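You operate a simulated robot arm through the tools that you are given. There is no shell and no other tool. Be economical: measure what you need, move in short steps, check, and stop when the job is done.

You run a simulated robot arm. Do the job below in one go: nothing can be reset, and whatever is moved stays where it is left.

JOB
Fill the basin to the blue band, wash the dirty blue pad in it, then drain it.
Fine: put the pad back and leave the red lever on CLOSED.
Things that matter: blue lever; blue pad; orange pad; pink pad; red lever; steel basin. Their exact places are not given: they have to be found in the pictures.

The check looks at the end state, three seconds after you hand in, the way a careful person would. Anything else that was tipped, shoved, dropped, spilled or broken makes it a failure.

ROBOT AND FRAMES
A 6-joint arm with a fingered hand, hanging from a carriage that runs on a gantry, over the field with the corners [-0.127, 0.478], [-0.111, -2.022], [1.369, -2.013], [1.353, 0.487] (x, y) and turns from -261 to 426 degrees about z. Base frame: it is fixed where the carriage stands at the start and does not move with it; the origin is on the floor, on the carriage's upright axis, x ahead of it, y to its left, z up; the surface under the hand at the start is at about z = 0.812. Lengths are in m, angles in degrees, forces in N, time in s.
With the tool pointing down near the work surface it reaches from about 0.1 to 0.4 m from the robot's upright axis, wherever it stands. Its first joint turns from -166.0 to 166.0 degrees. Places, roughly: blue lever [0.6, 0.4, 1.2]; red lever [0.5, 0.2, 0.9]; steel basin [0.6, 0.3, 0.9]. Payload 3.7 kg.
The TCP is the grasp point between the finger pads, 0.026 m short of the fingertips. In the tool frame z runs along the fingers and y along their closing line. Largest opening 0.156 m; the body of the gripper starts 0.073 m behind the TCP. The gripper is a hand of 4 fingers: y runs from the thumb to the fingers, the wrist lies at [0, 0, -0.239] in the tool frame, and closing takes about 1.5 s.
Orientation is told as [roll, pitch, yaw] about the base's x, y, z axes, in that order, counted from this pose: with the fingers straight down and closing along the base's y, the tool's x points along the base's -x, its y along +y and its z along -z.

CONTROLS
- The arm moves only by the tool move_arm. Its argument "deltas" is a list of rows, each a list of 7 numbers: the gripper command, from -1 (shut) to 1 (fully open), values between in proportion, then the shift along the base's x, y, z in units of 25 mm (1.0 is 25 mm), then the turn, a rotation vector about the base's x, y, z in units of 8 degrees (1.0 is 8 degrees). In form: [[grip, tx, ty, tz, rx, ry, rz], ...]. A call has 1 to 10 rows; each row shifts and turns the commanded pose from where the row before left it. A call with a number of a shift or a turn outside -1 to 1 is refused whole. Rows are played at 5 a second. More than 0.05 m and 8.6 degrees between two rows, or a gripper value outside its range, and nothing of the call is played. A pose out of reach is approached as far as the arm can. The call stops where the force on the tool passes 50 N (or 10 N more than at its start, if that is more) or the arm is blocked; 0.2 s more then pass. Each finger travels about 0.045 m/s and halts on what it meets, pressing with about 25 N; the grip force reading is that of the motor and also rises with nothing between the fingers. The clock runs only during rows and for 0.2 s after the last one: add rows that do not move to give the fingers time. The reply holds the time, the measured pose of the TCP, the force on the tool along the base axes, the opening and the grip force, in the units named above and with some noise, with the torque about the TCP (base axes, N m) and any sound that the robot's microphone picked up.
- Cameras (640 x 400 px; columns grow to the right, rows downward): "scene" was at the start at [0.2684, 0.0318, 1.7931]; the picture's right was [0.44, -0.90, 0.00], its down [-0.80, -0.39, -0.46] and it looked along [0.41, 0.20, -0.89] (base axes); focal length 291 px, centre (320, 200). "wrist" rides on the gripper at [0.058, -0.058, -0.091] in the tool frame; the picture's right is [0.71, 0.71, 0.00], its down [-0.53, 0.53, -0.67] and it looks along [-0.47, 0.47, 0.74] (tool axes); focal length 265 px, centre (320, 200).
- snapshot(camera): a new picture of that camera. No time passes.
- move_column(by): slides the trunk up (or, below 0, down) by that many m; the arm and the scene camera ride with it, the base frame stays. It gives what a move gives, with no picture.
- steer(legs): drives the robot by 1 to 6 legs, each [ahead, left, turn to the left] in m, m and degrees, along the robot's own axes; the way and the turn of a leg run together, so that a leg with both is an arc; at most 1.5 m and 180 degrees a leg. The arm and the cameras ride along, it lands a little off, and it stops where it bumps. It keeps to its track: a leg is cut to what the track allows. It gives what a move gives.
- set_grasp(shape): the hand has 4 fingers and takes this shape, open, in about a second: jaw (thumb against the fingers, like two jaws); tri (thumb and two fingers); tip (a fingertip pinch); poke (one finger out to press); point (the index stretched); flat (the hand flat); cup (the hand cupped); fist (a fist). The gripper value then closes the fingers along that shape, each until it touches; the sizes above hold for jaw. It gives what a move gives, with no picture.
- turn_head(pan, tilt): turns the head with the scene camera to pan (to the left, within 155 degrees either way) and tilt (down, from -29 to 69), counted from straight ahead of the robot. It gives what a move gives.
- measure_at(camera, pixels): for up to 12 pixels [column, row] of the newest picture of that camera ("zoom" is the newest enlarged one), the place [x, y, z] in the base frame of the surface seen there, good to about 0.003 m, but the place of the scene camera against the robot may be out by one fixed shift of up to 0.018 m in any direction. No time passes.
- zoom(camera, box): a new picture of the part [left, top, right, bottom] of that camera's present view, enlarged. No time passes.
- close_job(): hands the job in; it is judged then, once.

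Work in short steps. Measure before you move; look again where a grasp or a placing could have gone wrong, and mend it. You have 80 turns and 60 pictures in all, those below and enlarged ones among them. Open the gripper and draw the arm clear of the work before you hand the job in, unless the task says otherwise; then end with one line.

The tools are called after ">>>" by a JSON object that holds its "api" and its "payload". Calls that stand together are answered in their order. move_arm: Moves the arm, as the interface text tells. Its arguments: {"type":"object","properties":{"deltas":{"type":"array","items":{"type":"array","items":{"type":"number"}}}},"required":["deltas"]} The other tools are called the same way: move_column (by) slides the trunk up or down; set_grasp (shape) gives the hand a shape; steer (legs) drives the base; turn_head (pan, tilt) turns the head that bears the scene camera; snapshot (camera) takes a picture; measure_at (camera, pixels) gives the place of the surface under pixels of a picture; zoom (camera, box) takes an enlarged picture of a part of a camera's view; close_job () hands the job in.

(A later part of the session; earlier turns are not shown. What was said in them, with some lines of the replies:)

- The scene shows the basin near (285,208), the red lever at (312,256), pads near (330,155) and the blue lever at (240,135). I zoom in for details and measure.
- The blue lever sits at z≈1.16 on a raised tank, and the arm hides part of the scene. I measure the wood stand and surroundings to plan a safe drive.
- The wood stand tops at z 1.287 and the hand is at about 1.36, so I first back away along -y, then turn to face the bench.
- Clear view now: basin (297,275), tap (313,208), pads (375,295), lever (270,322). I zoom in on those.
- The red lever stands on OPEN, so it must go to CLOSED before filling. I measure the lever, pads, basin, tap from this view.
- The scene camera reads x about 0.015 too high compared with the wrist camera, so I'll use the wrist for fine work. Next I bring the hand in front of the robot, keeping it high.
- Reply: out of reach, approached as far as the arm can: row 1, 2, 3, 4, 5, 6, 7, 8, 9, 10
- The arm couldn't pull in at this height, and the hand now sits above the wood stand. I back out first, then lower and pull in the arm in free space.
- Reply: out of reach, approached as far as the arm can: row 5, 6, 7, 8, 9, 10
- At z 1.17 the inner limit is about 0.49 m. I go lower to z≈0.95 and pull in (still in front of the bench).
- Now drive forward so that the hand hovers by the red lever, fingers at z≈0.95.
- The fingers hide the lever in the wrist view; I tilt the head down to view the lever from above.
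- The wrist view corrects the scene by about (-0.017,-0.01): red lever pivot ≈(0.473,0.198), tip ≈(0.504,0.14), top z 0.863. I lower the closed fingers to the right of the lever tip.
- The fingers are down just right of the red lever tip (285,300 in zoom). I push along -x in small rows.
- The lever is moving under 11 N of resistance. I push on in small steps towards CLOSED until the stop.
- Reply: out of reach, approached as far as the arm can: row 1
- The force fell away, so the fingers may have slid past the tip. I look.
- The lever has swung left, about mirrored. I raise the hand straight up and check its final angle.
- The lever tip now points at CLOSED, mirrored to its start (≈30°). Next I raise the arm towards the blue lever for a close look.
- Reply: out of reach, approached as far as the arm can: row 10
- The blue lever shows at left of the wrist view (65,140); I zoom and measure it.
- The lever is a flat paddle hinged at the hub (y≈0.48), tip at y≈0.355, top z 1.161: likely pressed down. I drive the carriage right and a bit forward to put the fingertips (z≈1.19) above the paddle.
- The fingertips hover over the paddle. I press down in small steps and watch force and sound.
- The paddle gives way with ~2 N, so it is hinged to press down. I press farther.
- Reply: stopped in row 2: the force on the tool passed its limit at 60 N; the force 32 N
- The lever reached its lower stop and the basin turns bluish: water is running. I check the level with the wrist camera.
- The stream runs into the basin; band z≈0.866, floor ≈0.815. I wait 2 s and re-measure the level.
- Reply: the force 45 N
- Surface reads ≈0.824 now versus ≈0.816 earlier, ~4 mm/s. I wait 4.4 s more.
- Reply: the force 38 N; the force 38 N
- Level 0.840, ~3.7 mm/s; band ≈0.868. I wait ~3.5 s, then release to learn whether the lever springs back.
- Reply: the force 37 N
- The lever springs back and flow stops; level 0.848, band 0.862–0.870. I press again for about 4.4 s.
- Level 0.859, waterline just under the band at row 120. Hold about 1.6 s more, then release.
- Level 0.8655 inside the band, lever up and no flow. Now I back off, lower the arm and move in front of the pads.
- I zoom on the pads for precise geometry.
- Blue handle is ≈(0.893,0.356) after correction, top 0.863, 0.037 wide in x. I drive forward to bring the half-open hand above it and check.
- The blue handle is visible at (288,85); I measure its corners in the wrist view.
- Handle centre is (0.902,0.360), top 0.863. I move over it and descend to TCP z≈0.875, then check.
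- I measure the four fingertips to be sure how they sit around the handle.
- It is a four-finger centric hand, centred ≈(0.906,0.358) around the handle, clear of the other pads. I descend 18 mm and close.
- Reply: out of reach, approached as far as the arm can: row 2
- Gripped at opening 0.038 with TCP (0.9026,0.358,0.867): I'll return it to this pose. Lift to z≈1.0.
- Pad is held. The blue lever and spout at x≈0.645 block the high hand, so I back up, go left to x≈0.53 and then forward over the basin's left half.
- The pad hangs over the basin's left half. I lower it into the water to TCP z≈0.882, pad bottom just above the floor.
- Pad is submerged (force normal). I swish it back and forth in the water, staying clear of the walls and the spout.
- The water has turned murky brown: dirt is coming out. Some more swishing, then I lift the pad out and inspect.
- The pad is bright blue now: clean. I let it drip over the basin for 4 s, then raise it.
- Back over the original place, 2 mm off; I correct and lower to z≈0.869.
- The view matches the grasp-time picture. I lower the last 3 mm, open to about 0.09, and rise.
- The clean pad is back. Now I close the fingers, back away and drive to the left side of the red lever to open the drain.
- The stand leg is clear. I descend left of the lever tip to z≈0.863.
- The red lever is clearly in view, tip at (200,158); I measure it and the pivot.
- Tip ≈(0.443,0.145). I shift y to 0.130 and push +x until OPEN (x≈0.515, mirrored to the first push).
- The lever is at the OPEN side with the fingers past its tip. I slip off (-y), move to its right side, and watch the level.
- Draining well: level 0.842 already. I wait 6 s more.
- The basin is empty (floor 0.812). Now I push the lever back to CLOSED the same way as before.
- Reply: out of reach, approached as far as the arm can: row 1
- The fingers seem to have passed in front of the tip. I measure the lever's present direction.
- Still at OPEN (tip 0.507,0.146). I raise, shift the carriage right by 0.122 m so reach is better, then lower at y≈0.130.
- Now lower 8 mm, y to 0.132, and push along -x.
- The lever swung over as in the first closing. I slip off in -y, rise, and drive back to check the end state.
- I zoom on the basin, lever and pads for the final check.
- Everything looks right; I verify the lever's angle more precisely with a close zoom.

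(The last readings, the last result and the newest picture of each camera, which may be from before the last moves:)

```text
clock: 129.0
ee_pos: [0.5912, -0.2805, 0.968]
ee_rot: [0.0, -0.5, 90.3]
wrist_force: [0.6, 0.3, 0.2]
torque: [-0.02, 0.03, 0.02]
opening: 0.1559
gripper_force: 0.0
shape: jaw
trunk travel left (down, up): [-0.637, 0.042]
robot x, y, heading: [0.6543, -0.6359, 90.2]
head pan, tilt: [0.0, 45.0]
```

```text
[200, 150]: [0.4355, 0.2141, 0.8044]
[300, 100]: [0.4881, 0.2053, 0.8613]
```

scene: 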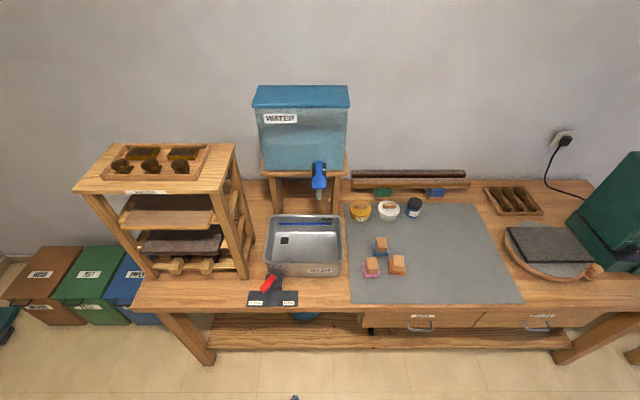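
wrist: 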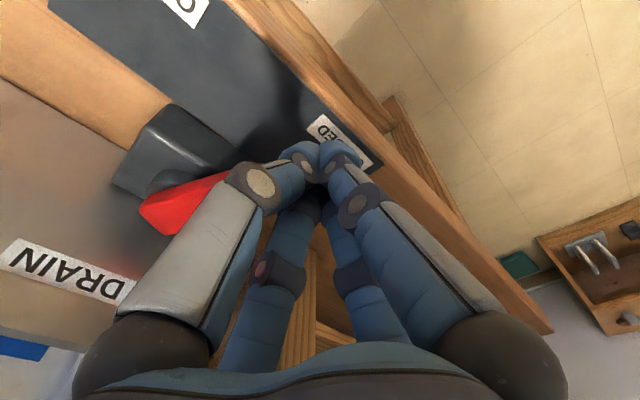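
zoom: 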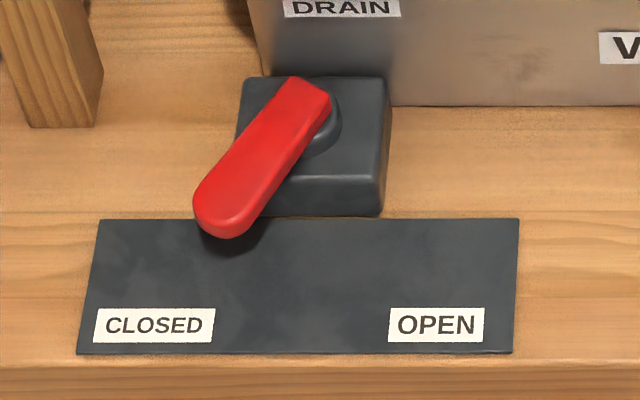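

>>> {"api": "measure_at", "payload": {"camera": "zoom", "pixels": [[283, 90], [202, 180], [318, 110], [253, 195], [312, 92], [220, 205], [155, 325], [437, 324], [325, 130], [385, 170], [236, 165]]}}

```text
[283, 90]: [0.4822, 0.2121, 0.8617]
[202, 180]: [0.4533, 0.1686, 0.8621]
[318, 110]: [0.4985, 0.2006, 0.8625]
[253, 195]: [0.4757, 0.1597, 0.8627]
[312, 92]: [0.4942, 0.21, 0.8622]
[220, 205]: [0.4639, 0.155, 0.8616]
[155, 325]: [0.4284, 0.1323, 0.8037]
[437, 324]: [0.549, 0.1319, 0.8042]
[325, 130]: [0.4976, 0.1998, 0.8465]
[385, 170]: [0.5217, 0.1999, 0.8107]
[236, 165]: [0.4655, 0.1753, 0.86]
```

The lever lies at about 31° to the CLOSED side, mirroring its OPEN stop. The basin is empty, the pad is clean and back, and the arm is clear with the hand open, so I hand in.

>>> {"api": "close_job", "payload": {}}

```text
The job is handed in.
```

I filled the basin to the blue band, washed the blue pad until it came out bright blue, then drained the basin. The pad is back within about 2 mm of where it was picked up, the red lever is on CLOSED, and the job is handed in.
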